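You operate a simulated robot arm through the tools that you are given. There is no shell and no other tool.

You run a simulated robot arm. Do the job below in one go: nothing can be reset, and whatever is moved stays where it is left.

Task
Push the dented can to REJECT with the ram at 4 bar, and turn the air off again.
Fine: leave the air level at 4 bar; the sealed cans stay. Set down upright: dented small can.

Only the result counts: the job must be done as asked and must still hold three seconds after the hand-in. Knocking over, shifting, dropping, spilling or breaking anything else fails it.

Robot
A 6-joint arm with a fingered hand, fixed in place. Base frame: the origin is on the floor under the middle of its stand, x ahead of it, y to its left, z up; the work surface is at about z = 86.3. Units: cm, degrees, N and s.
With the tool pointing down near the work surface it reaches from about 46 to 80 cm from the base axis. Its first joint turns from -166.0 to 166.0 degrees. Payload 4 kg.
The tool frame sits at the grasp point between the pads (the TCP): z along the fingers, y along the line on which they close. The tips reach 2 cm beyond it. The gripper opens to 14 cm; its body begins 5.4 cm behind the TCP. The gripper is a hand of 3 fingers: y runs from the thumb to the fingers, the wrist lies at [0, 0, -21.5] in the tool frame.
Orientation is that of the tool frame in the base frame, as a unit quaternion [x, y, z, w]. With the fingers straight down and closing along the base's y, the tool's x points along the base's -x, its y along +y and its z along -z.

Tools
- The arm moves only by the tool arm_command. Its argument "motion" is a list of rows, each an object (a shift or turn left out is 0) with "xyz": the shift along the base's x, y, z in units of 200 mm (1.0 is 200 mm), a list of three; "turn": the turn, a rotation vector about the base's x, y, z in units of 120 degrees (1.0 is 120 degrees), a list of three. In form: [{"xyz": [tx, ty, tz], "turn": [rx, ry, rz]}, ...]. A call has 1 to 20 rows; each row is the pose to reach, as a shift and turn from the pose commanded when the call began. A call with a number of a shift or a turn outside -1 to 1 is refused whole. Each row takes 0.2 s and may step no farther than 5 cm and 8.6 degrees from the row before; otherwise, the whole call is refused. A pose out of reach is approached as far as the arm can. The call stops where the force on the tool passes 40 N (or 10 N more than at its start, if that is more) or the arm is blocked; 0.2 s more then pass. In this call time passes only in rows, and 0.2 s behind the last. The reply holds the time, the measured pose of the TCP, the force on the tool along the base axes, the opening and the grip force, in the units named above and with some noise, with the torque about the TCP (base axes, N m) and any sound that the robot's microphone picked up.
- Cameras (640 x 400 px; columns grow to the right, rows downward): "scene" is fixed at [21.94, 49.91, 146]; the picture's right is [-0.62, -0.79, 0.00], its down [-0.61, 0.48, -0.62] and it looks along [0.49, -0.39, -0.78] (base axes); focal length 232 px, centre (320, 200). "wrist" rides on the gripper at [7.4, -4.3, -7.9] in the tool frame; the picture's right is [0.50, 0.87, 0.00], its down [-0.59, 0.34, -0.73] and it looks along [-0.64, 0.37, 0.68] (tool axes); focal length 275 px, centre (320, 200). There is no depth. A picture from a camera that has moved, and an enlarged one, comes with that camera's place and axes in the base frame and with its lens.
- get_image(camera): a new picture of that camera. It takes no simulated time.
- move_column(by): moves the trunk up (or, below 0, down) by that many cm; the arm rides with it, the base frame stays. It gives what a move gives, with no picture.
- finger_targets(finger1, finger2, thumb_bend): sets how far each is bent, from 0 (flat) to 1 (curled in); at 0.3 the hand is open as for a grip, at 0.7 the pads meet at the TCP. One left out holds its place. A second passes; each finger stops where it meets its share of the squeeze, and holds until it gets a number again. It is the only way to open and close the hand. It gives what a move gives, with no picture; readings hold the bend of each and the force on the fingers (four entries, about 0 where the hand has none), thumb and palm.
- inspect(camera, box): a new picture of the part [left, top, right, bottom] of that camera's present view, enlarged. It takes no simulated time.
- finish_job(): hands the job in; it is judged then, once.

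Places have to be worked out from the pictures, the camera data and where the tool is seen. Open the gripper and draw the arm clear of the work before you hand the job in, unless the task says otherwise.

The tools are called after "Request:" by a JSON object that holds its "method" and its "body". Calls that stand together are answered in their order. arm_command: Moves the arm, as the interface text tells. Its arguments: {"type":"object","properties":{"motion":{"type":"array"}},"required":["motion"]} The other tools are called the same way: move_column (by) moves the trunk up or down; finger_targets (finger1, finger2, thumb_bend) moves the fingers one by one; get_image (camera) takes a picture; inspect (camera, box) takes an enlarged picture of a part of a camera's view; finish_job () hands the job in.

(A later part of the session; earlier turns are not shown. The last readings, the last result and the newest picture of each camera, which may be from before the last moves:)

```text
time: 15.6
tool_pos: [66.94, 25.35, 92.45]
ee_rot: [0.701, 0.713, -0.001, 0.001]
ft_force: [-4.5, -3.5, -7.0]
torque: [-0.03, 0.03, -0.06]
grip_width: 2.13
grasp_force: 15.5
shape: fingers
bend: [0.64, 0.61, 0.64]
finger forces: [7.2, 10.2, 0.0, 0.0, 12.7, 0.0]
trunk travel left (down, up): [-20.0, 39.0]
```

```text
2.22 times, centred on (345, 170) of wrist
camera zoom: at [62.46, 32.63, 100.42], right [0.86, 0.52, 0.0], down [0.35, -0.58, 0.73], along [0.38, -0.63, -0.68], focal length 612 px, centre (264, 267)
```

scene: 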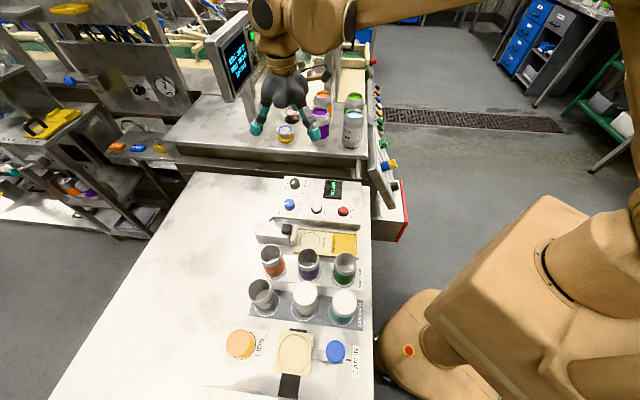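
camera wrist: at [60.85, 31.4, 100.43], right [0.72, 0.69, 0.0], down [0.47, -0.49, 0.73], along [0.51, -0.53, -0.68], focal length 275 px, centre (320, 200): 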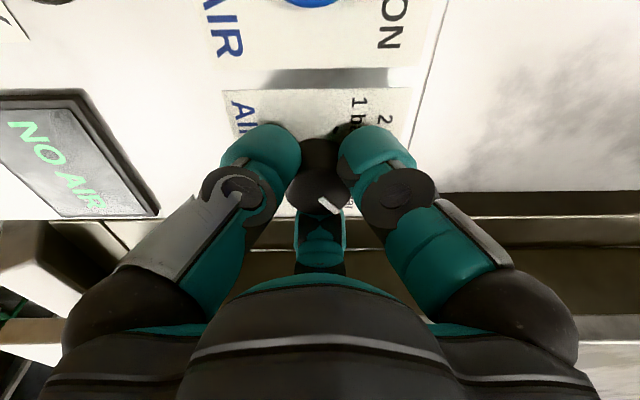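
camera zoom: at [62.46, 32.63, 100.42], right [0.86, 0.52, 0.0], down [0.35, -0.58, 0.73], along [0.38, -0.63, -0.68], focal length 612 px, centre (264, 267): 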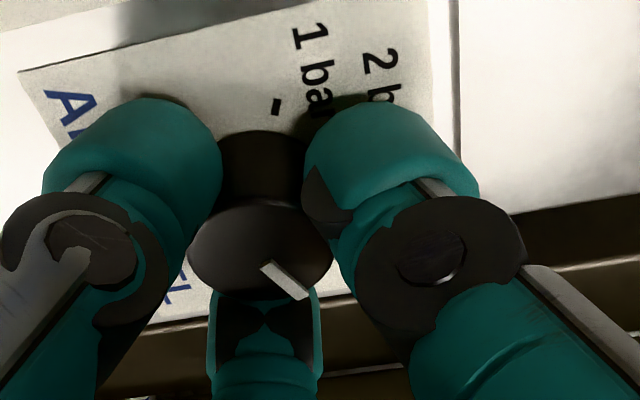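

The pointer should now be at about −22°, close to the 4 bar tick. I'll release the knob gently, lift straight up and check.

Request:
{"method": "finger_targets", "body": {"finger1": 0.48, "finger2": 0.48, "thumb_bend": 0.48}}

Request:
{"method": "arm_command", "body": {"motion": [{"xyz": [0, 0, 0.05]}, {"xyz": [0, 0, 0.2]}, {"xyz": [0, 0, 0.4]}, {"xyz": [0, 0, 0.55]}]}}

Request:
{"method": "get_image", "body": {"camera": "wrist"}}

Request:
{"method": "inspect", "body": {"camera": "scene", "box": [270, 160, 330, 220]}}

```text
time: 16.6
tool_pos: [67.02, 25.37, 92.43]
ee_rot: [0.7, 0.714, -0.001, -0.001]
ft_force: [-0.4, 0.6, 0.5]
torque: [-0.01, -0.01, -0.05]
grip_width: 6.99
grasp_force: 0.1
shape: fingers
bend: [0.48, 0.48, 0.48]
finger forces: [0.1, 0.0, 0.0, 0.0, 0.0, 0.0]
trunk travel left (down, up): [-20.0, 39.0]
```

```text
time: 17.6
tool_pos: [66.7, 25.29, 103.64]
ee_rot: [0.699, 0.715, 0.0, 0.0]
ft_force: [0.3, -0.1, -0.3]
torque: [-0.03, 0.0, 0.01]
grip_width: 6.99
grasp_force: 0.1
shape: fingers
bend: [0.48, 0.48, 0.48]
finger forces: [0.1, 0.0, 0.1, 0.0, 0.0, 0.0]
trunk travel left (down, up): [-20.0, 39.0]
```

```text
taken
camera wrist: at [62.29, 32.59, 111.6], right [0.86, 0.52, 0.0], down [0.35, -0.58, 0.73], along [0.38, -0.63, -0.68], focal length 275 px, centre (320, 200)
```

wrist: 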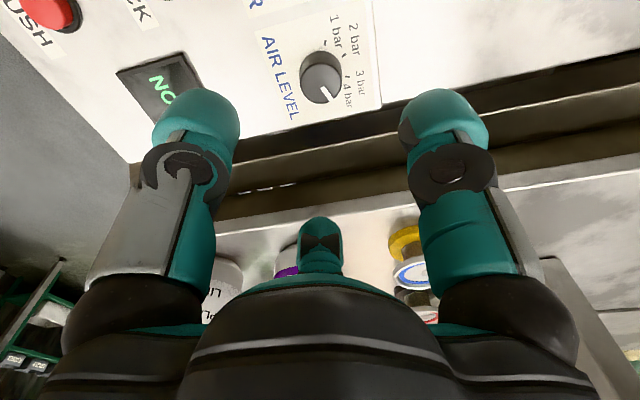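

```text
6.67 times, centred on (300, 190) of scene
camera zoom: at [21.94, 49.91, 146.0], right [-0.62, -0.79, 0.0], down [-0.61, 0.48, -0.62], along [0.49, -0.39, -0.78], focal length 1543 px, centre (453, 267)
```

zoom: 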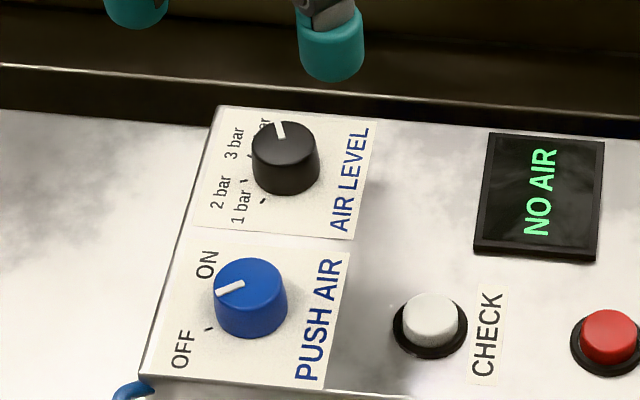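

Request:
{"method": "inspect", "body": {"camera": "wrist", "box": [270, 10, 390, 130]}}

Request:
{"method": "inspect", "body": {"camera": "scene", "box": [285, 170, 315, 195]}}

```text
3.33 times, centred on (330, 70) of wrist
camera zoom: at [62.29, 32.59, 111.6], right [0.86, 0.52, 0.0], down [0.35, -0.58, 0.73], along [0.38, -0.63, -0.68], focal length 918 px, centre (287, 633)
```

zoom: 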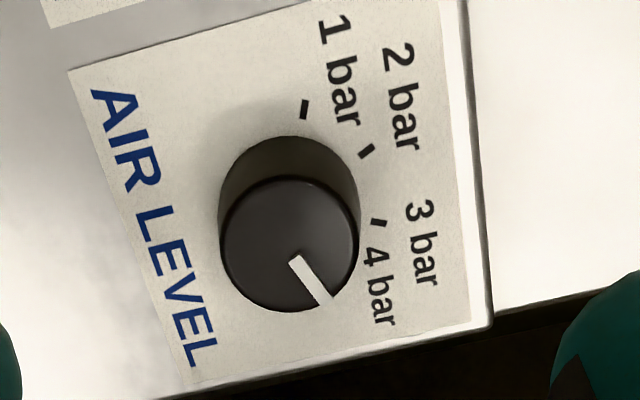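

```text
16.00 times, centred on (300, 182) of scene
camera zoom: at [21.94, 49.91, 146.0], right [-0.62, -0.79, 0.0], down [-0.61, 0.48, -0.62], along [0.49, -0.39, -0.78], focal length 3704 px, centre (640, 480)
```

zoom: 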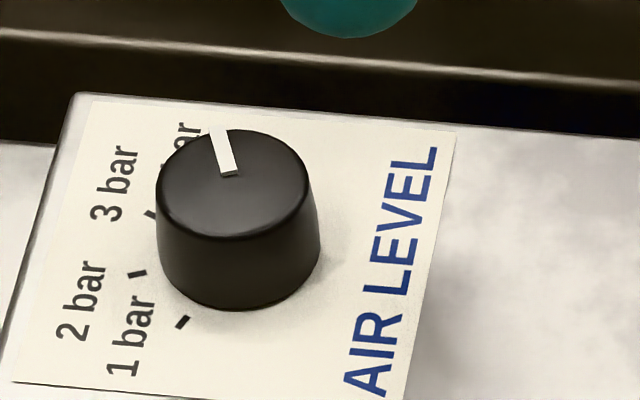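

The knob now reads 4 bar: the pointer is at about −21° against the tick at −22.5°. Next is the dented can at about (42.7, 50.2) with its rim at z≈94.9. I'll go there high and turn the hand so the thumb comes down between the orange and white cans.

Request:
{"method": "arm_command", "body": {"motion": [{"xyz": [-0.1, 0.1037, 0.04], "turn": [0, 0, 0.061]}, {"xyz": [-0.2, 0.2074, 0.08], "turn": [0, 0, 0.122]}, {"xyz": [-0.3, 0.3111, 0.1], "turn": [0, 0, 0.183]}, {"xyz": [-0.4, 0.4148, 0.1], "turn": [0, 0, 0.244]}, {"xyz": [-0.5, 0.5185, 0.1], "turn": [0, 0, 0.305]}, {"xyz": [-0.6, 0.6222, 0.1], "turn": [0, 0, 0.366]}, {"xyz": [-0.7, 0.7259, 0.1], "turn": [0, 0, 0.427]}, {"xyz": [-0.8, 0.8296, 0.1], "turn": [0, 0, 0.488]}, {"xyz": [-0.9, 0.9333, 0.1], "turn": [0, 0, 0.549]}]}}

Request:
{"method": "arm_command", "body": {"motion": [{"xyz": [-0.1, 0.104, 0], "turn": [0, 0, 0.061]}, {"xyz": [-0.2, 0.208, 0], "turn": [0, 0, 0.122]}, {"xyz": [-0.3, 0.312, 0], "turn": [0, 0, 0.183]}]}}

Request:
{"method": "get_image", "body": {"camera": "wrist"}}

Request:
{"method": "get_image", "body": {"camera": "scene"}}

```text
time: 19.6
tool_pos: [49.02, 43.91, 105.43]
ee_rot: [0.199, 0.98, -0.001, 0.0]
ft_force: [-0.5, -0.2, 0.3]
torque: [-0.01, -0.02, 0.02]
grip_width: 6.99
grasp_force: 0.1
shape: fingers
bend: [0.48, 0.48, 0.48]
finger forces: [0.0, 0.0, 0.0, 0.0, 0.1, 0.0]
trunk travel left (down, up): [-20.0, 39.0]
```

```text
time: 20.4
tool_pos: [42.75, 50.18, 105.31]
ee_rot: [0.008, 1.0, 0.0, 0.0]
ft_force: [-0.9, -0.8, 0.7]
torque: [0.0, -0.01, -0.01]
grip_width: 6.99
grasp_force: 0.0
shape: fingers
bend: [0.48, 0.48, 0.48]
finger forces: [0.0, 0.1, 0.0, 0.0, 0.0, 0.0]
trunk travel left (down, up): [-20.0, 39.0]
```

```text
taken
camera wrist: at [35.33, 46.06, 113.3], right [-0.49, 0.87, 0.0], down [0.59, 0.33, 0.73], along [0.64, 0.36, -0.68], focal length 275 px, centre (320, 200)
```

wrist: 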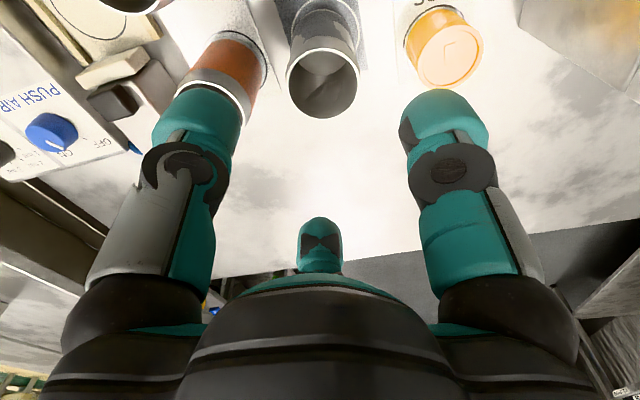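

```text
taken
```

scene: 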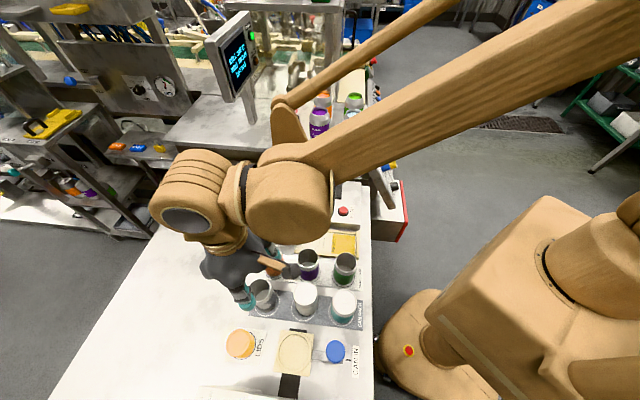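

The can is within about 3 mm of the hand axis. I'll descend to just above the rim and check the clearance to the neighbours.

Request:
{"method": "arm_command", "body": {"motion": [{"xyz": [-0.007, 0.005, -0.1]}, {"xyz": [-0.01, 0.005, -0.22]}, {"xyz": [-0.01, 0.005, -0.33]}]}}

Request:
{"method": "get_image", "body": {"camera": "wrist"}}

Request:
{"method": "inspect", "body": {"camera": "scene", "box": [190, 220, 350, 340]}}

```text
time: 21.2
tool_pos: [42.65, 50.4, 98.77]
ee_rot: [0.008, 1.0, -0.001, 0.0]
ft_force: [-0.4, -0.4, 0.7]
torque: [0.01, -0.02, 0.01]
grip_width: 6.98
grasp_force: 0.1
shape: fingers
bend: [0.48, 0.48, 0.48]
finger forces: [0.0, 0.0, 0.0, 0.0, 0.0, 0.0]
trunk travel left (down, up): [-20.0, 39.0]
```

```text
taken
camera wrist: at [35.17, 46.15, 106.74], right [-0.48, 0.87, 0.0], down [0.59, 0.33, 0.73], along [0.64, 0.36, -0.68], focal length 275 px, centre (320, 200)
```

wrist: 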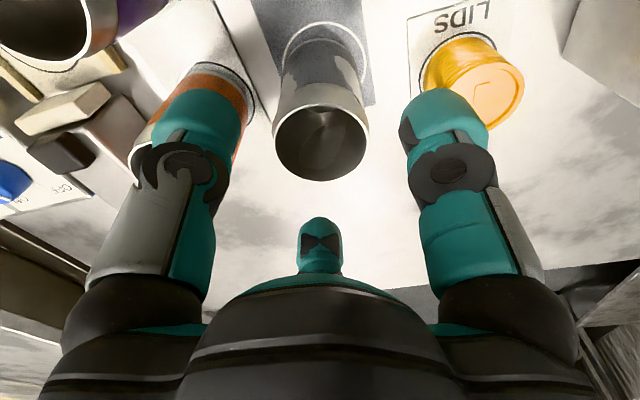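

```text
3.33 times, centred on (270, 280) of scene
camera zoom: at [21.94, 49.91, 146.0], right [-0.62, -0.79, 0.0], down [-0.61, 0.48, -0.62], along [0.49, -0.39, -0.78], focal length 772 px, centre (487, -67)
```

zoom: 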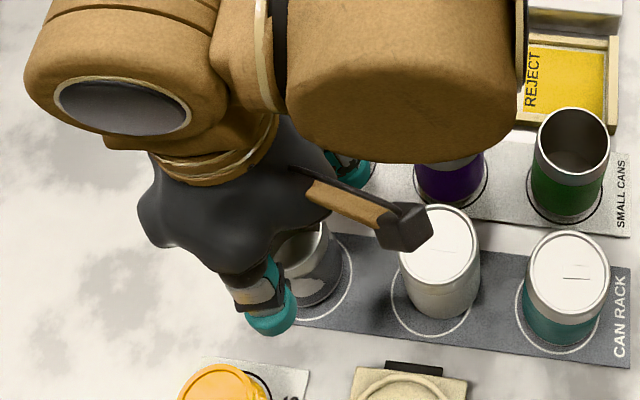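

The can is centred within 2 mm, and the thumb has about 1.4 cm to the orange can. I'll lower to grip height (TCP z≈92.3).

Request:
{"method": "arm_command", "body": {"motion": [{"xyz": [-0.003, -0.003, -0.08]}, {"xyz": [-0.003, -0.003, -0.16]}, {"xyz": [-0.003, -0.003, -0.22]}, {"xyz": [-0.003, -0.003, -0.28]}, {"xyz": [-0.003, -0.003, -0.32]}]}}

Request:
{"method": "get_image", "body": {"camera": "wrist"}}

Request:
{"method": "inspect", "body": {"camera": "scene", "box": [190, 220, 350, 340]}}

```text
time: 22.4
tool_pos: [42.68, 50.22, 92.42]
ee_rot: [0.008, 1.0, 0.0, -0.001]
ft_force: [-1.0, -0.5, -0.1]
torque: [0.01, 0.04, -0.04]
grip_width: 6.98
grasp_force: 0.0
shape: fingers
bend: [0.48, 0.48, 0.48]
finger forces: [0.1, 0.0, 0.0, 0.0, 0.1, 0.1]
trunk travel left (down, up): [-20.0, 39.0]
```

```text
taken
camera wrist: at [35.09, 46.01, 100.36], right [-0.48, 0.87, 0.0], down [0.59, 0.33, 0.73], along [0.64, 0.36, -0.68], focal length 275 px, centre (320, 200)
```

wrist: 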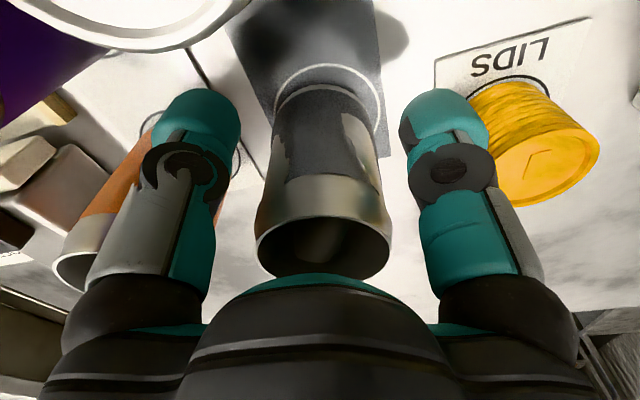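

```text
3.33 times, centred on (270, 280) of scene
camera zoom: at [21.94, 49.91, 146.0], right [-0.62, -0.79, 0.0], down [-0.61, 0.48, -0.62], along [0.49, -0.39, -0.78], focal length 772 px, centre (487, -67)
```

zoom: 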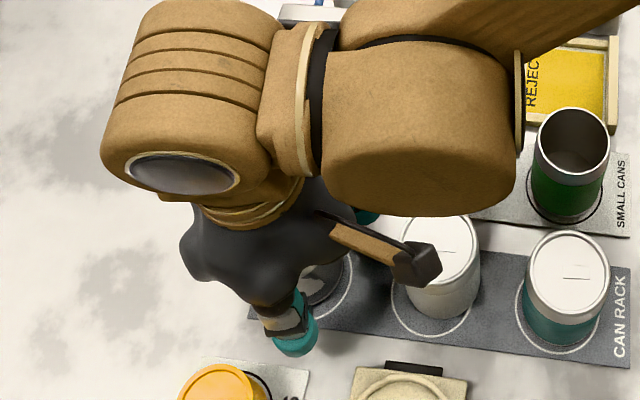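

The can stands centred between the three fingers, with nothing touched. Now I close on it.

Request:
{"method": "finger_targets", "body": {"finger1": 0.7, "finger2": 0.7, "thumb_bend": 0.7}}

Request:
{"method": "get_image", "body": {"camera": "wrist"}}

```text
time: 23.4
tool_pos: [42.53, 50.12, 92.4]
ee_rot: [0.009, 1.0, 0.0, 0.001]
ft_force: [-0.1, 0.7, -0.6]
torque: [0.0, -0.04, 0.01]
grip_width: 4.31
grasp_force: 24.8
shape: fingers
bend: [0.57, 0.57, 0.59]
finger forces: [13.0, 12.1, 0.1, 0.0, 24.1, 0.1]
trunk travel left (down, up): [-20.0, 39.0]
```

```text
taken
camera wrist: at [35.09, 46.0, 100.39], right [-0.48, 0.87, 0.0], down [0.59, 0.33, 0.73], along [0.64, 0.36, -0.68], focal length 275 px, centre (320, 200)
```

wrist: 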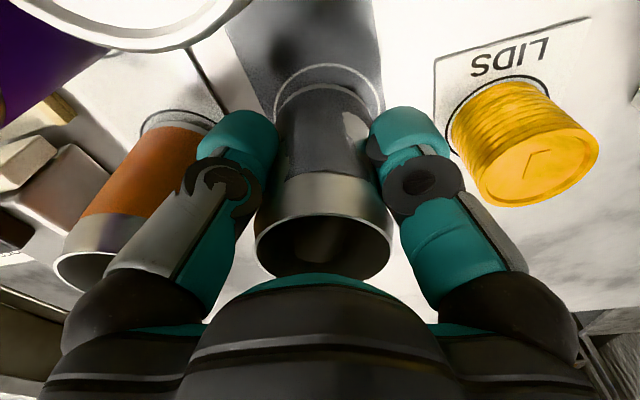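

The grip is firm, with 24 N from the thumb and about 12 N from each finger. I'll lift straight up, well clear of the other cans.

Request:
{"method": "arm_command", "body": {"motion": [{"xyz": [0, 0, 0.05]}, {"xyz": [0, 0, 0.12]}, {"xyz": [0, 0, 0.22]}, {"xyz": [0, 0, 0.35]}, {"xyz": [0, 0, 0.5]}, {"xyz": [0, 0, 0.65]}, {"xyz": [0, 0, 0.75]}]}}

Request:
{"method": "get_image", "body": {"camera": "wrist"}}

Request:
{"method": "get_image", "body": {"camera": "scene"}}

```text
time: 25.0
tool_pos: [42.37, 50.07, 107.32]
ee_rot: [0.009, 1.0, 0.001, 0.0]
ft_force: [-0.7, 0.7, -0.5]
torque: [-0.01, 0.01, 0.0]
grip_width: 4.3
grasp_force: 23.8
shape: fingers
bend: [0.57, 0.57, 0.59]
finger forces: [12.8, 12.4, 0.1, 0.0, 24.0, 0.1]
trunk travel left (down, up): [-20.0, 39.0]
```

```text
taken
camera wrist: at [35.02, 46.03, 115.42], right [-0.48, 0.87, 0.0], down [0.59, 0.33, 0.73], along [0.64, 0.36, -0.68], focal length 275 px, centre (320, 200)
```

wrist: 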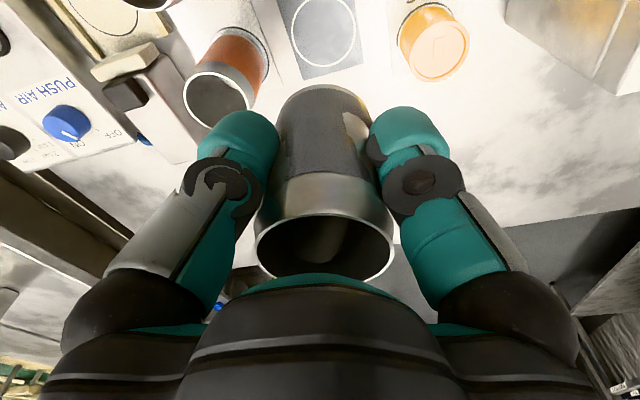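

```text
taken
```

scene: 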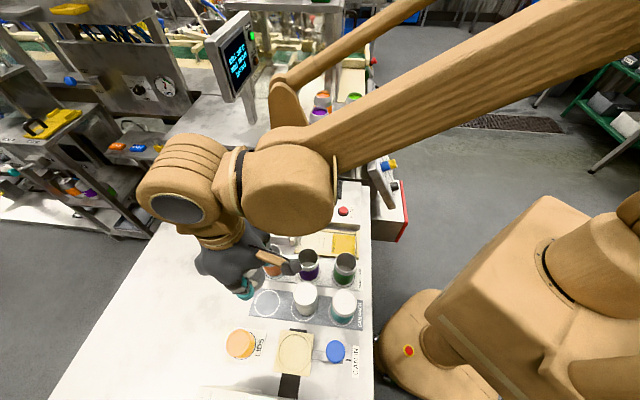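

The dented can is up and its spot in the rack is empty. The CHECK circle is at about (49.15, 32.0), tray floor z≈86.5. I'll carry the can over it and turn the hand −44°, so the fingers straddle the ram plate on the way down.

Request:
{"method": "arm_command", "body": {"motion": [{"xyz": [0.04, -0.11, 0], "turn": [0, 0, -0.045]}, {"xyz": [0.083, -0.225, 0], "turn": [0, 0, -0.092]}, {"xyz": [0.125, -0.34, 0], "turn": [0, 0, -0.138]}, {"xyz": [0.167, -0.453, 0], "turn": [0, 0, -0.184]}, {"xyz": [0.209, -0.566, 0], "turn": [0, 0, -0.23]}, {"xyz": [0.251, -0.679, 0], "turn": [0, 0, -0.276]}, {"xyz": [0.293, -0.792, 0], "turn": [0, 0, -0.322]}, {"xyz": [0.335, -0.905, 0], "turn": [0, 0, -0.367]}]}}

Request:
{"method": "get_image", "body": {"camera": "wrist"}}

Request:
{"method": "get_image", "body": {"camera": "scene"}}

```text
time: 26.8
tool_pos: [49.4, 32.18, 107.29]
ee_rot: [0.383, 0.924, -0.001, 0.0]
ft_force: [-0.6, -0.7, 0.2]
torque: [-0.01, 0.0, 0.01]
grip_width: 4.27
grasp_force: 24.1
shape: fingers
bend: [0.57, 0.57, 0.59]
finger forces: [12.8, 12.4, 0.1, 0.0, 23.9, 0.0]
trunk travel left (down, up): [-20.0, 39.0]
```

```text
taken
camera wrist: at [41.12, 34.38, 115.27], right [0.26, 0.97, 0.0], down [0.66, -0.18, 0.73], along [0.71, -0.19, -0.68], focal length 275 px, centre (320, 200)
```

wrist: 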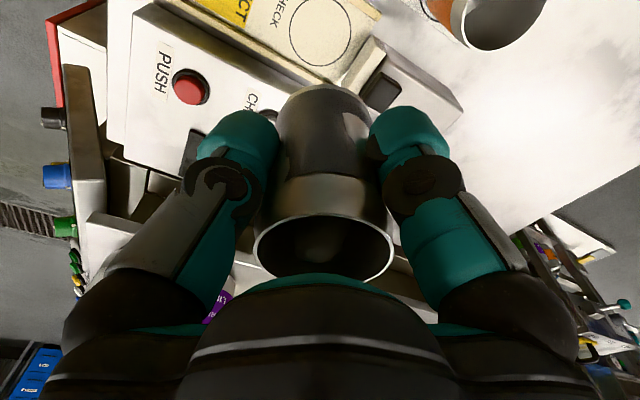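

```text
taken
```

scene: 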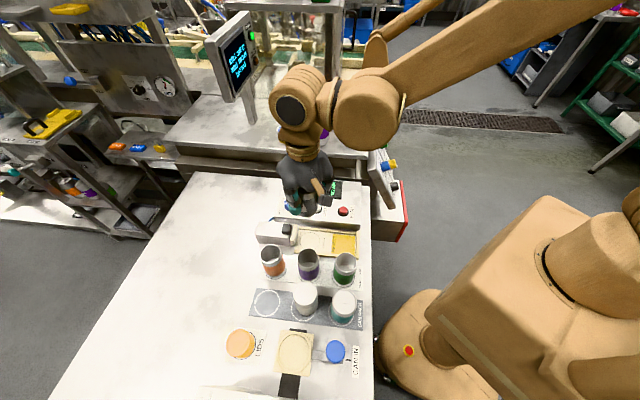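

I'll use this view to refine where the CHECK circle and ram plate are relative to the hand.

Request:
{"method": "inspect", "body": {"camera": "wrist", "box": [240, 0, 440, 125]}}

Request:
{"method": "inspect", "body": {"camera": "scene", "box": [245, 180, 365, 260]}}

```text
3.20 times, centred on (340, 62) of wrist
camera zoom: at [41.12, 34.38, 115.27], right [0.26, 0.97, 0.0], down [0.66, -0.18, 0.73], along [0.71, -0.19, -0.68], focal length 881 px, centre (256, 640)
```

zoom: 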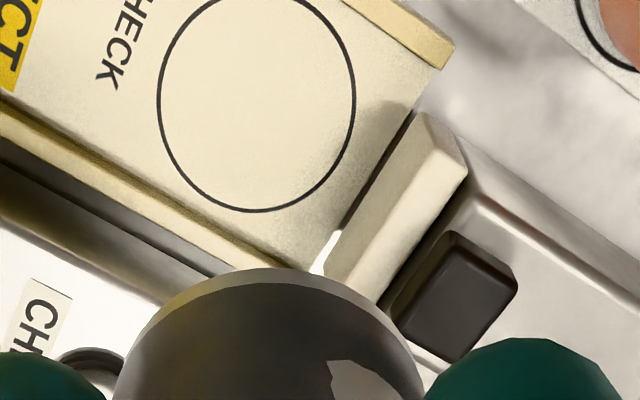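

```text
5.00 times, centred on (305, 220) of scene
camera zoom: at [21.94, 49.91, 146.0], right [-0.62, -0.79, 0.0], down [-0.61, 0.48, -0.62], along [0.49, -0.39, -0.78], focal length 1157 px, centre (395, 100)
```

zoom: 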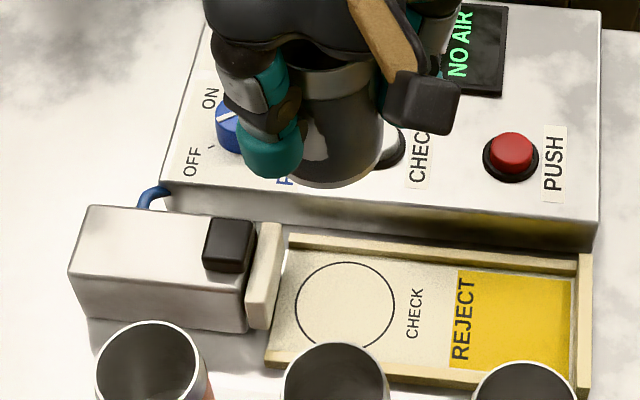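

The circle is about 2–3 mm from the can's axis, and the ram plate face is about 4 cm behind it, so the can fits. I'll correct the position and descend to a few millimetres above the tray floor.

Request:
{"method": "arm_command", "body": {"motion": [{"xyz": [-0.0125, -0.003, -0.1]}, {"xyz": [-0.0125, -0.003, -0.22]}, {"xyz": [-0.0125, -0.003, -0.34]}, {"xyz": [-0.0125, -0.003, -0.46]}, {"xyz": [-0.0125, -0.003, -0.56]}, {"xyz": [-0.0125, -0.003, -0.64]}, {"xyz": [-0.0125, -0.003, -0.69]}]}}

Request:
{"method": "get_image", "body": {"camera": "wrist"}}

Request:
{"method": "inspect", "body": {"camera": "scene", "box": [245, 190, 365, 270]}}

```text
time: 28.4
tool_pos: [49.02, 32.11, 93.51]
ee_rot: [0.383, 0.924, 0.0, 0.0]
ft_force: [-0.7, -0.2, -0.2]
torque: [0.01, -0.01, -0.01]
grip_width: 4.26
grasp_force: 24.1
shape: fingers
bend: [0.57, 0.57, 0.59]
finger forces: [13.2, 12.3, 0.0, 0.0, 23.8, 0.1]
trunk travel left (down, up): [-20.0, 39.0]
```

```text
taken
camera wrist: at [40.74, 34.32, 101.47], right [0.26, 0.97, 0.0], down [0.66, -0.18, 0.73], along [0.71, -0.19, -0.68], focal length 275 px, centre (320, 200)
```

wrist: 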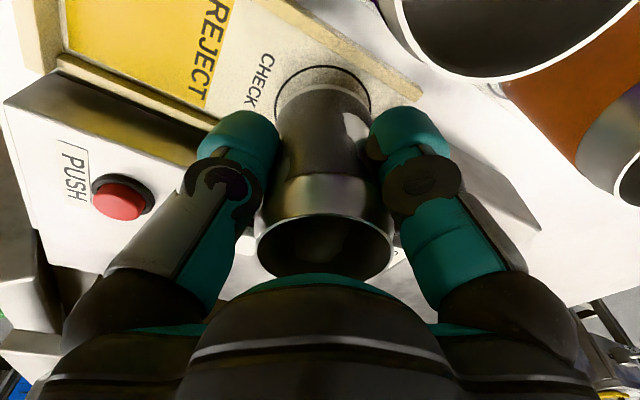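

```text
5.00 times, centred on (305, 230) of scene
camera zoom: at [21.94, 49.91, 146.0], right [-0.62, -0.79, 0.0], down [-0.61, 0.48, -0.62], along [0.49, -0.39, -0.78], focal length 1157 px, centre (395, 50)
```

zoom: 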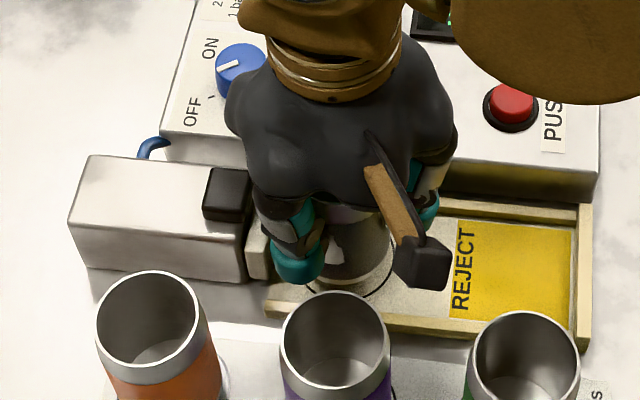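

The can hangs about 1 cm above the circle. I'll zoom to check its centring before setting it down.

Request:
{"method": "inspect", "body": {"camera": "wrist", "box": [230, 40, 420, 160]}}

Request:
{"method": "inspect", "body": {"camera": "scene", "box": [285, 215, 345, 260]}}

```text
3.33 times, centred on (325, 100) of wrist
camera zoom: at [40.74, 34.32, 101.47], right [0.26, 0.97, 0.0], down [0.66, -0.18, 0.73], along [0.71, -0.19, -0.68], focal length 918 px, centre (303, 533)
```

zoom: 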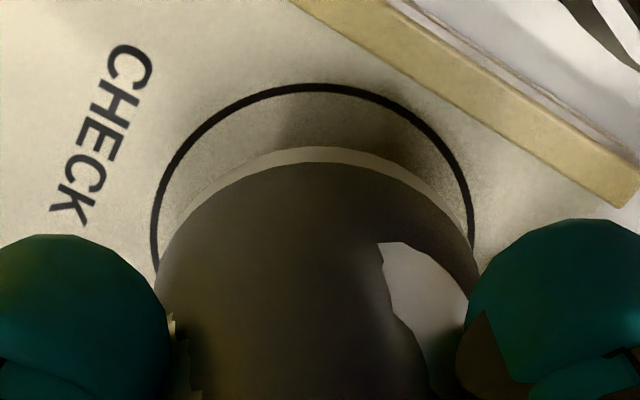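

```text
8.89 times, centred on (315, 238) of scene
camera zoom: at [21.94, 49.91, 146.0], right [-0.62, -0.79, 0.0], down [-0.61, 0.48, -0.62], along [0.49, -0.39, -0.78], focal length 2058 px, centre (364, -133)
```

zoom: 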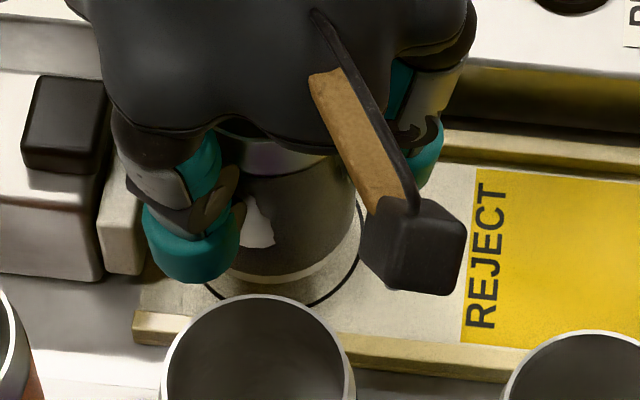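

The can is centred on the circle within about 2 mm. I'll lower it in small steps until it touches down.

Request:
{"method": "arm_command", "body": {"motion": [{"xyz": [0, 0, -0.015]}, {"xyz": [0, 0, -0.03]}, {"xyz": [0, 0, -0.038]}]}}

```text
time: 29.2
tool_pos: [49.06, 32.15, 92.77]
ee_rot: [0.383, 0.924, 0.0, -0.001]
ft_force: [0.1, 0.1, -0.4]
torque: [0.01, -0.02, 0.01]
grip_width: 4.25
grasp_force: 25.4
shape: fingers
bend: [0.57, 0.57, 0.59]
finger forces: [13.3, 12.4, 0.1, 0.0, 23.8, 0.0]
trunk travel left (down, up): [-20.0, 39.0]
```

There is no contact yet at TCP z≈92.8, so I'll go down another 1–2 mm at a time.

Request:
{"method": "arm_command", "body": {"motion": [{"xyz": [0, 0, -0.006]}, {"xyz": [0, 0, -0.01]}]}}

```text
time: 29.8
tool_pos: [49.04, 32.1, 92.6]
ee_rot: [0.382, 0.924, 0.0, 0.0]
ft_force: [0.4, -0.6, -0.3]
torque: [-0.02, 0.01, 0.05]
grip_width: 4.24
grasp_force: 24.7
shape: fingers
bend: [0.57, 0.57, 0.59]
finger forces: [13.3, 12.3, 0.0, 0.0, 23.7, 0.0]
trunk travel left (down, up): [-20.0, 39.0]
```

Still free, so I continue downward.

Request:
{"method": "arm_command", "body": {"motion": [{"xyz": [0, 0, -0.005]}, {"xyz": [0, 0, -0.01]}]}}

Request:
{"method": "inspect", "body": {"camera": "scene", "box": [285, 215, 345, 260]}}

Request:
{"method": "inspect", "body": {"camera": "wrist", "box": [230, 40, 420, 160]}}

```text
time: 30.4
tool_pos: [49.0, 32.2, 92.38]
ee_rot: [0.382, 0.924, 0.0, 0.0]
ft_force: [0.8, -0.4, 0.6]
torque: [-0.05, 0.0, -0.02]
grip_width: 4.26
grasp_force: 24.9
shape: fingers
bend: [0.57, 0.57, 0.59]
finger forces: [13.1, 12.5, 0.0, 0.0, 23.8, 0.0]
trunk travel left (down, up): [-20.0, 39.0]
```

```text
8.89 times, centred on (315, 238) of scene
camera zoom: at [21.94, 49.91, 146.0], right [-0.62, -0.79, 0.0], down [-0.61, 0.48, -0.62], along [0.49, -0.39, -0.78], focal length 2058 px, centre (364, -133)
```

zoom: 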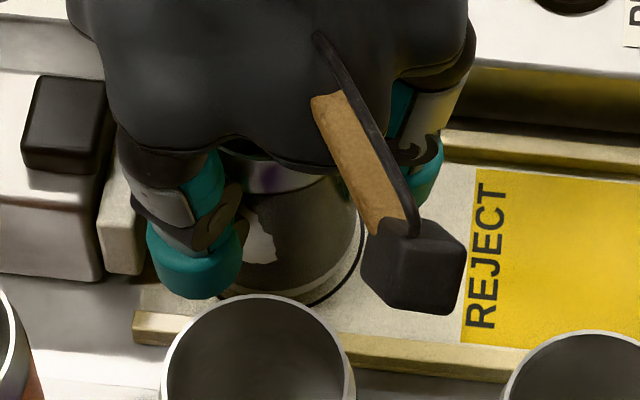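

```text
3.33 times, centred on (325, 100) of wrist
camera zoom: at [40.74, 34.29, 100.41], right [0.26, 0.97, 0.0], down [0.66, -0.18, 0.73], along [0.71, -0.19, -0.68], focal length 918 px, centre (303, 533)
```

zoom: 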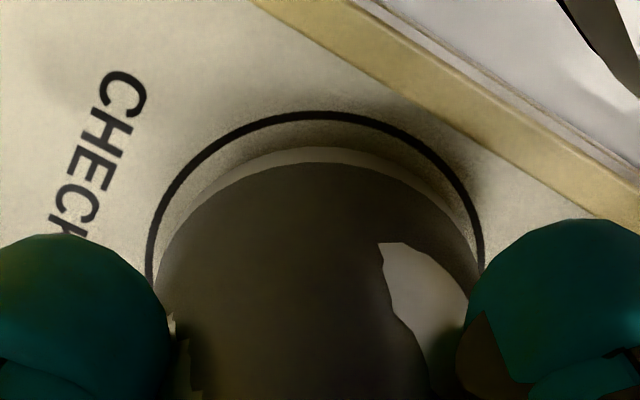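

I judge the can is still a few millimetres above the floor. I'll continue in 1 mm steps while watching the vertical force.

Request:
{"method": "arm_command", "body": {"motion": [{"xyz": [0, 0, -0.005]}, {"xyz": [0, 0, -0.01]}]}}

```text
time: 31.0
tool_pos: [49.01, 32.09, 92.3]
ee_rot: [0.382, 0.924, 0.001, 0.0]
ft_force: [1.8, 2.0, 19.6]
torque: [-0.08, 0.1, 0.0]
grip_width: 4.22
grasp_force: 27.8
shape: fingers
bend: [0.57, 0.57, 0.59]
finger forces: [15.4, 14.6, 0.0, 0.0, 25.9, 0.0]
trunk travel left (down, up): [-20.0, 39.0]
```

The can has touched down (about 20 N upward). I'll back off about 1 mm to relieve the load, then open the fingers slightly.

Request:
{"method": "arm_command", "body": {"motion": [{"xyz": [0, 0, 0.005]}]}}

```text
time: 31.4
tool_pos: [48.93, 32.14, 92.35]
ee_rot: [0.382, 0.924, -0.001, 0.0]
ft_force: [1.3, 0.3, 14.4]
torque: [-0.05, 0.08, -0.03]
grip_width: 4.19
grasp_force: 27.3
shape: fingers
bend: [0.57, 0.57, 0.59]
finger forces: [15.1, 14.2, 0.1, 0.0, 25.5, 0.1]
trunk travel left (down, up): [-20.0, 39.0]
```

A 14 N load remains, so I'll back off a little more.

Request:
{"method": "arm_command", "body": {"motion": [{"xyz": [0, 0, 0.006]}, {"xyz": [0, 0, 0.011]}]}}

```text
time: 32.0
tool_pos: [49.0, 31.99, 92.52]
ee_rot: [0.383, 0.924, 0.0, 0.0]
ft_force: [-0.2, -0.7, -0.2]
torque: [0.02, 0.02, 0.0]
grip_width: 4.23
grasp_force: 25.2
shape: fingers
bend: [0.57, 0.57, 0.59]
finger forces: [14.0, 12.8, 0.0, 0.0, 24.3, 0.0]
trunk travel left (down, up): [-20.0, 39.0]
```

The vertical load is near zero and the can is at floor contact. I'll open just enough to free it.

Request:
{"method": "finger_targets", "body": {"finger1": 0.5, "finger2": 0.5, "thumb_bend": 0.5}}

Request:
{"method": "get_image", "body": {"camera": "wrist"}}

Request:
{"method": "inspect", "body": {"camera": "scene", "box": [265, 205, 365, 265]}}

```text
time: 33.0
tool_pos: [49.11, 32.1, 92.52]
ee_rot: [0.382, 0.924, 0.0, -0.001]
ft_force: [-0.8, 0.7, 0.2]
torque: [-0.01, -0.01, -0.02]
grip_width: 6.35
grasp_force: 0.0
shape: fingers
bend: [0.5, 0.5, 0.5]
finger forces: [0.1, 0.0, 0.0, 0.1, 0.0, 0.1]
trunk travel left (down, up): [-20.0, 39.0]
```

```text
taken
camera wrist: at [40.8, 34.25, 100.51], right [0.26, 0.97, 0.0], down [0.66, -0.18, 0.73], along [0.71, -0.19, -0.68], focal length 275 px, centre (320, 200)
```

wrist: 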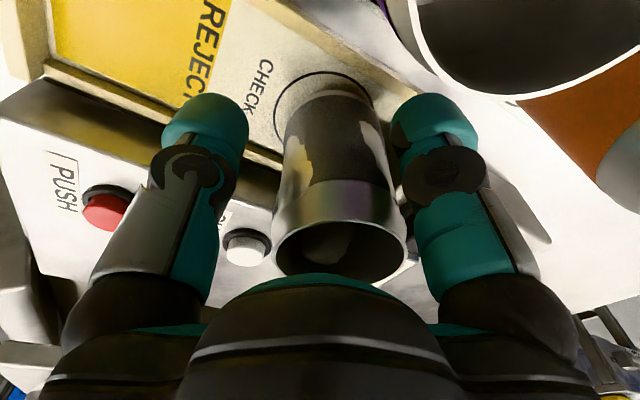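

```text
6.40 times, centred on (315, 235) of scene
camera zoom: at [21.94, 49.91, 146.0], right [-0.62, -0.79, 0.0], down [-0.61, 0.48, -0.62], along [0.49, -0.39, -0.78], focal length 1481 px, centre (352, -24)
```

zoom: 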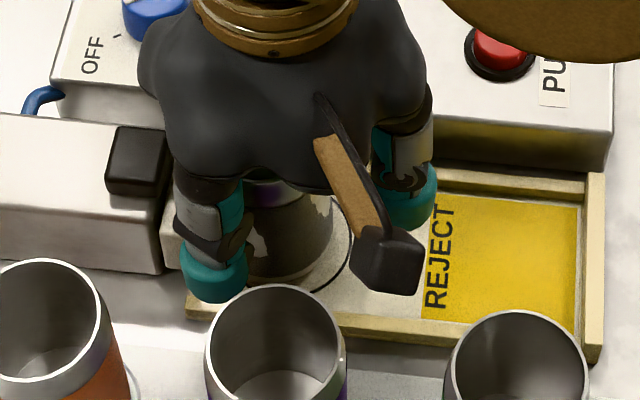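

The can is released and standing, but one finger is close to it. I'll open slightly more, then lift straight up.

Request:
{"method": "finger_targets", "body": {"finger1": 0.47, "finger2": 0.47, "thumb_bend": 0.47}}

Request:
{"method": "inspect", "body": {"camera": "wrist", "box": [220, 60, 460, 290]}}

```text
time: 34.0
tool_pos: [49.11, 32.08, 92.59]
ee_rot: [0.383, 0.924, 0.001, 0.0]
ft_force: [-0.9, -0.1, -0.9]
torque: [-0.02, -0.03, -0.02]
grip_width: 7.29
grasp_force: 0.1
shape: fingers
bend: [0.47, 0.47, 0.47]
finger forces: [0.1, 0.0, 0.2, 0.0, 0.0, 0.1]
trunk travel left (down, up): [-20.0, 39.0]
```

```text
1.74 times, centred on (340, 175) of wrist
camera zoom: at [40.8, 34.25, 100.51], right [0.26, 0.97, 0.0], down [0.66, -0.18, 0.73], along [0.71, -0.19, -0.68], focal length 479 px, centre (285, 244)
```

zoom: 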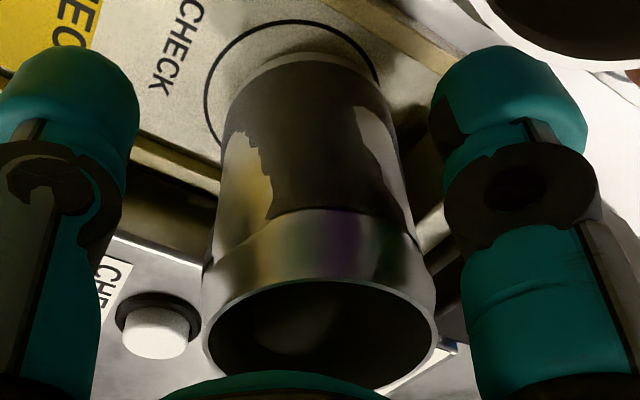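

The can looks slightly off the circle's centre, toward the ram. I'll lift clear and measure it before deciding on any correction.

Request:
{"method": "arm_command", "body": {"motion": [{"xyz": [0, 0, 0.05]}, {"xyz": [0, 0, 0.15]}, {"xyz": [0, 0, 0.3]}, {"xyz": [0, 0, 0.5]}, {"xyz": [0, 0, 0.7]}]}}

Request:
{"method": "get_image", "body": {"camera": "wrist"}}

Request:
{"method": "inspect", "body": {"camera": "scene", "box": [265, 205, 365, 265]}}

```text
time: 35.2
tool_pos: [49.14, 32.05, 106.65]
ee_rot: [0.383, 0.924, 0.0, 0.0]
ft_force: [0.6, 0.6, 0.0]
torque: [-0.03, -0.01, 0.0]
grip_width: 7.3
grasp_force: 0.0
shape: fingers
bend: [0.47, 0.47, 0.47]
finger forces: [0.1, 0.0, 0.1, 0.1, 0.0, 0.0]
trunk travel left (down, up): [-20.0, 39.0]
```

```text
taken
camera wrist: at [40.88, 34.14, 114.63], right [0.26, 0.97, 0.0], down [0.66, -0.18, 0.73], along [0.71, -0.19, -0.68], focal length 275 px, centre (320, 200)
```

wrist: 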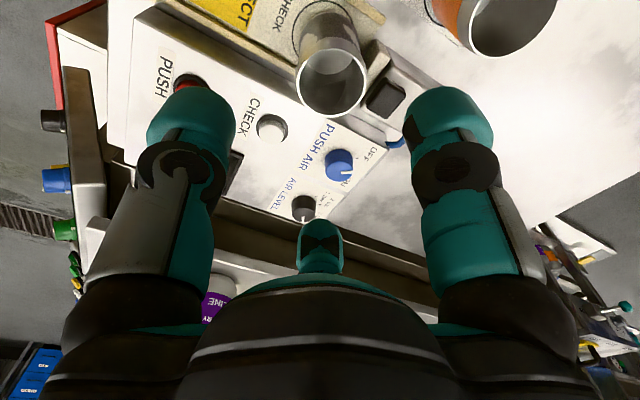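

```text
6.40 times, centred on (315, 235) of scene
camera zoom: at [21.94, 49.91, 146.0], right [-0.62, -0.79, 0.0], down [-0.61, 0.48, -0.62], along [0.49, -0.39, -0.78], focal length 1481 px, centre (352, -24)
```

zoom: 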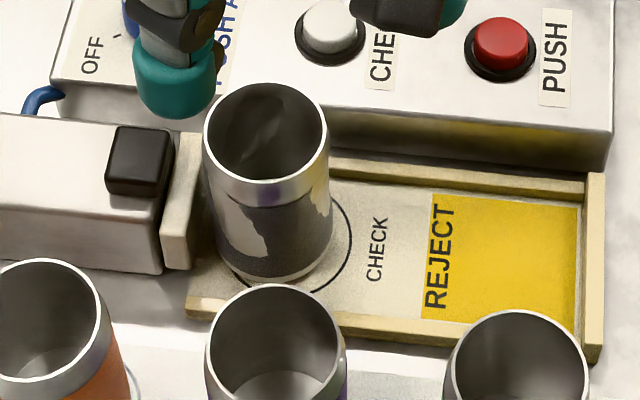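

The can stands upright on the CHECK circle, about 6 mm toward the ram but in line with it, which is fine for pushing. Next is the PUSH AIR knob at about (61.1, 30.9); I'll go above it with yaw +14° so the fingers miss the other knob and the ram.

Request:
{"method": "arm_command", "body": {"motion": [{"xyz": [0.075, -0.007, 0], "turn": [0, 0, 0.061]}, {"xyz": [0.15, -0.014, 0], "turn": [0, 0, 0.123]}, {"xyz": [0.225, -0.021, 0], "turn": [0, 0, 0.184]}, {"xyz": [0.3, -0.028, 0], "turn": [0, 0, 0.246]}, {"xyz": [0.375, -0.036, 0], "turn": [0, 0, 0.307]}, {"xyz": [0.45, -0.043, 0], "turn": [0, 0, 0.369]}, {"xyz": [0.525, -0.05, 0], "turn": [0, 0, 0.43]}, {"xyz": [0.598, -0.057, 0], "turn": [0, 0, 0.492]}, {"xyz": [0.598, -0.057, -0.15]}]}}

Request:
{"method": "get_image", "body": {"camera": "wrist"}}

```text
refused: row 9 steps farther than a row can; nothing moved
```

```text
taken
camera wrist: at [40.88, 34.14, 114.63], right [0.26, 0.97, 0.0], down [0.66, -0.18, 0.73], along [0.71, -0.19, -0.68], focal length 275 px, centre (320, 200)
```

wrist: 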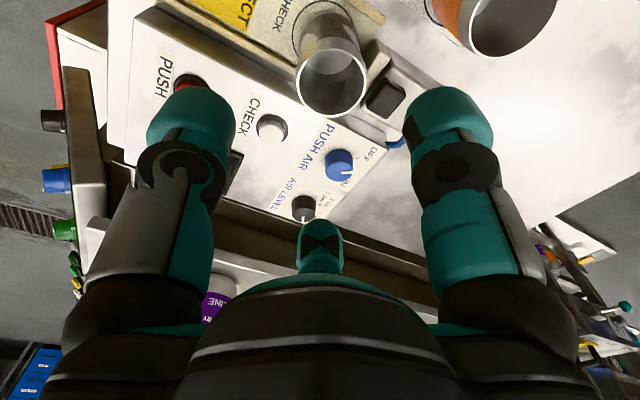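

The last row left out the turn, so the whole call was refused and nothing moved. I'll resend it with the turn held.

Request:
{"method": "arm_command", "body": {"motion": [{"xyz": [0.075, -0.007, 0], "turn": [0, 0, 0.061]}, {"xyz": [0.15, -0.014, 0], "turn": [0, 0, 0.123]}, {"xyz": [0.225, -0.021, 0], "turn": [0, 0, 0.184]}, {"xyz": [0.3, -0.028, 0], "turn": [0, 0, 0.246]}, {"xyz": [0.375, -0.036, 0], "turn": [0, 0, 0.307]}, {"xyz": [0.45, -0.043, 0], "turn": [0, 0, 0.369]}, {"xyz": [0.525, -0.05, 0], "turn": [0, 0, 0.43]}, {"xyz": [0.598, -0.057, 0], "turn": [0, 0, 0.492]}, {"xyz": [0.598, -0.057, -0.15], "turn": [0, 0, 0.492]}, {"xyz": [0.598, -0.057, -0.3], "turn": [0, 0, 0.492]}, {"xyz": [0.598, -0.057, -0.43], "turn": [0, 0, 0.492]}]}}

Request:
{"method": "get_image", "body": {"camera": "wrist"}}

Request:
{"method": "inspect", "body": {"camera": "scene", "box": [245, 150, 365, 250]}}

```text
time: 37.6
tool_pos: [61.14, 31.06, 97.82]
ee_rot: [-0.122, 0.993, 0.0, 0.0]
ft_force: [-0.2, 0.0, 0.4]
torque: [0.04, 0.01, 0.04]
grip_width: 7.3
grasp_force: 0.1
shape: fingers
bend: [0.47, 0.47, 0.47]
finger forces: [0.1, 0.1, 0.1, 0.0, 0.0, 0.0]
trunk travel left (down, up): [-20.0, 39.0]
```

```text
taken
camera wrist: at [54.9, 25.01, 105.81], right [-0.69, 0.72, 0.0], down [0.49, 0.47, 0.73], along [0.53, 0.51, -0.68], focal length 275 px, centre (320, 200)
```

wrist: 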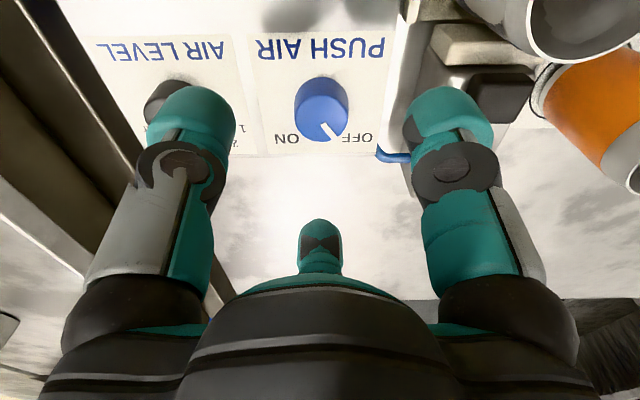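

```text
4.00 times, centred on (305, 200) of scene
camera zoom: at [21.94, 49.91, 146.0], right [-0.62, -0.79, 0.0], down [-0.61, 0.48, -0.62], along [0.49, -0.39, -0.78], focal length 926 px, centre (380, 200)
```

zoom: 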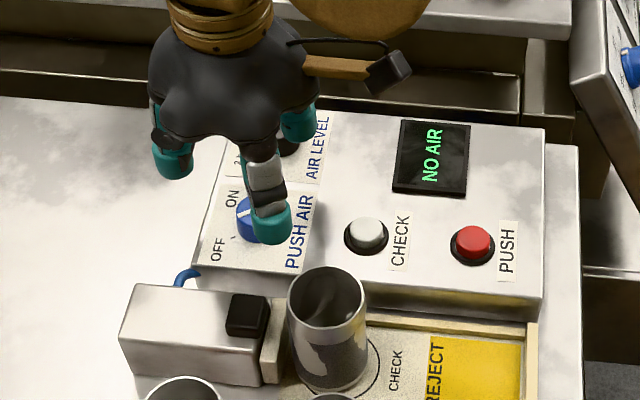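

The hand is above the PUSH AIR knob. I'll zoom in to refine the alignment and read the pointer angle.

Request:
{"method": "inspect", "body": {"camera": "wrist", "box": [250, 50, 400, 170]}}

```text
3.33 times, centred on (325, 110) of wrist
camera zoom: at [54.9, 25.01, 105.81], right [-0.69, 0.72, 0.0], down [0.49, 0.47, 0.73], along [0.53, 0.51, -0.68], focal length 918 px, centre (303, 500)
```

zoom: 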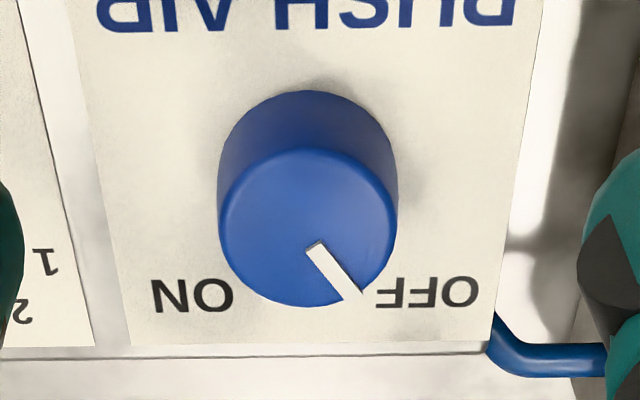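

The knob is centred within 1–2 mm, with the pointer at ~78° (OFF) and ON near 12°, so about a 65° turn. I'll descend around the knob.

Request:
{"method": "arm_command", "body": {"motion": [{"xyz": [-0.005, 0.0045, -0.08]}, {"xyz": [-0.005, 0.0045, -0.15]}, {"xyz": [-0.005, 0.0045, -0.21]}, {"xyz": [-0.005, 0.0045, -0.25]}, {"xyz": [-0.005, 0.0045, -0.27]}]}}

Request:
{"method": "get_image", "body": {"camera": "wrist"}}

Request:
{"method": "inspect", "body": {"camera": "scene", "box": [245, 150, 365, 250]}}

```text
time: 38.8
tool_pos: [60.78, 31.25, 92.5]
ee_rot: [-0.122, 0.993, 0.0, 0.0]
ft_force: [0.0, 0.1, 0.2]
torque: [0.0, -0.02, 0.01]
grip_width: 7.31
grasp_force: 0.1
shape: fingers
bend: [0.47, 0.47, 0.47]
finger forces: [0.0, 0.0, 0.0, 0.0, 0.1, 0.0]
trunk travel left (down, up): [-20.0, 39.0]
```

```text
taken
camera wrist: at [54.77, 25.1, 100.44], right [-0.69, 0.72, 0.0], down [0.49, 0.47, 0.73], along [0.53, 0.51, -0.68], focal length 275 px, centre (320, 200)
```

wrist: 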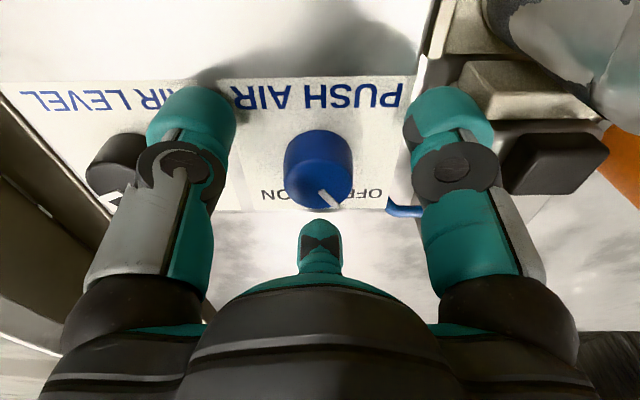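

```text
4.00 times, centred on (305, 200) of scene
camera zoom: at [21.94, 49.91, 146.0], right [-0.62, -0.79, 0.0], down [-0.61, 0.48, -0.62], along [0.49, -0.39, -0.78], focal length 926 px, centre (380, 200)
```

zoom: 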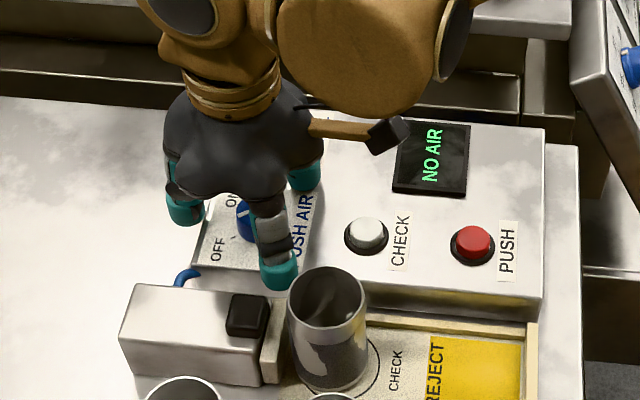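

All clear around the knob. I'll close the fingers on it.

Request:
{"method": "finger_targets", "body": {"finger1": 0.7, "finger2": 0.7, "thumb_bend": 0.7}}

Request:
{"method": "get_image", "body": {"camera": "wrist"}}

```text
time: 39.8
tool_pos: [61.01, 31.17, 92.48]
ee_rot: [-0.122, 0.993, 0.0, 0.0]
ft_force: [-0.6, -3.0, -2.9]
torque: [-0.02, 0.02, -0.01]
grip_width: 2.53
grasp_force: 17.1
shape: fingers
bend: [0.63, 0.63, 0.63]
finger forces: [9.8, 9.8, 0.0, 0.1, 14.8, 0.1]
trunk travel left (down, up): [-20.0, 39.0]
```

```text
taken
camera wrist: at [54.78, 25.06, 100.45], right [-0.69, 0.72, 0.0], down [0.49, 0.47, 0.73], along [0.53, 0.51, -0.68], focal length 275 px, centre (320, 200)
```

wrist: 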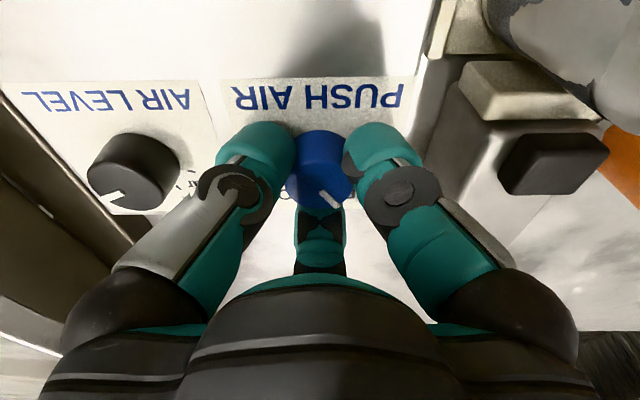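

The grip is perfectly centred, with all bends at 0.63. I'll turn clockwise toward ON by 62°.

Request:
{"method": "arm_command", "body": {"motion": [{"turn": [0, 0, -0.065]}, {"turn": [0, 0, -0.13]}, {"turn": [0, 0, -0.195]}, {"turn": [0, 0, -0.26]}, {"turn": [0, 0, -0.325]}, {"turn": [0, 0, -0.39]}, {"turn": [0, 0, -0.455]}, {"turn": [0, 0, -0.517]}]}}

Request:
{"method": "inspect", "body": {"camera": "scene", "box": [245, 150, 365, 250]}}

Request:
{"method": "get_image", "body": {"camera": "wrist"}}

```text
time: 41.6
tool_pos: [60.92, 31.06, 92.6]
ee_rot: [0.409, 0.913, -0.001, 0.0]
ft_force: [3.4, -1.6, -5.2]
torque: [0.01, -0.13, 0.0]
grip_width: 2.52
grasp_force: 16.9
shape: fingers
bend: [0.63, 0.63, 0.63]
finger forces: [9.1, 11.5, 0.0, 0.0, 12.9, 0.0]
trunk travel left (down, up): [-20.0, 39.0]
```

```text
4.00 times, centred on (305, 200) of scene
camera zoom: at [21.94, 49.91, 146.0], right [-0.62, -0.79, 0.0], down [-0.61, 0.48, -0.62], along [0.49, -0.39, -0.78], focal length 926 px, centre (380, 200)
```

zoom: 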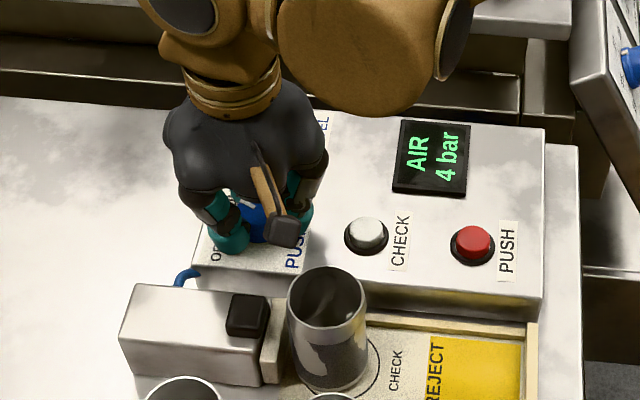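

```text
taken
camera wrist: at [52.82, 33.66, 100.48], right [0.31, 0.95, 0.0], down [0.65, -0.21, 0.73], along [0.7, -0.23, -0.68], focal length 275 px, centre (320, 200)
```

wrist: 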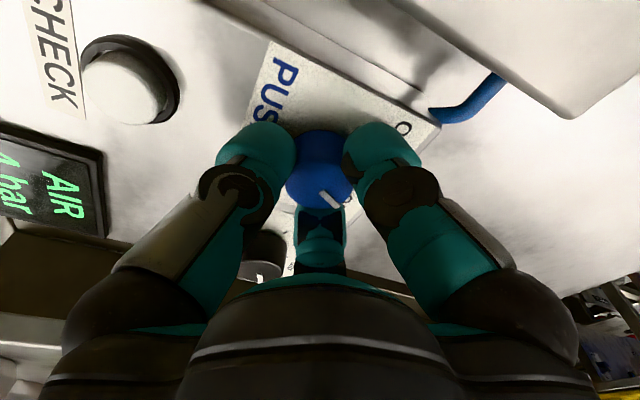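

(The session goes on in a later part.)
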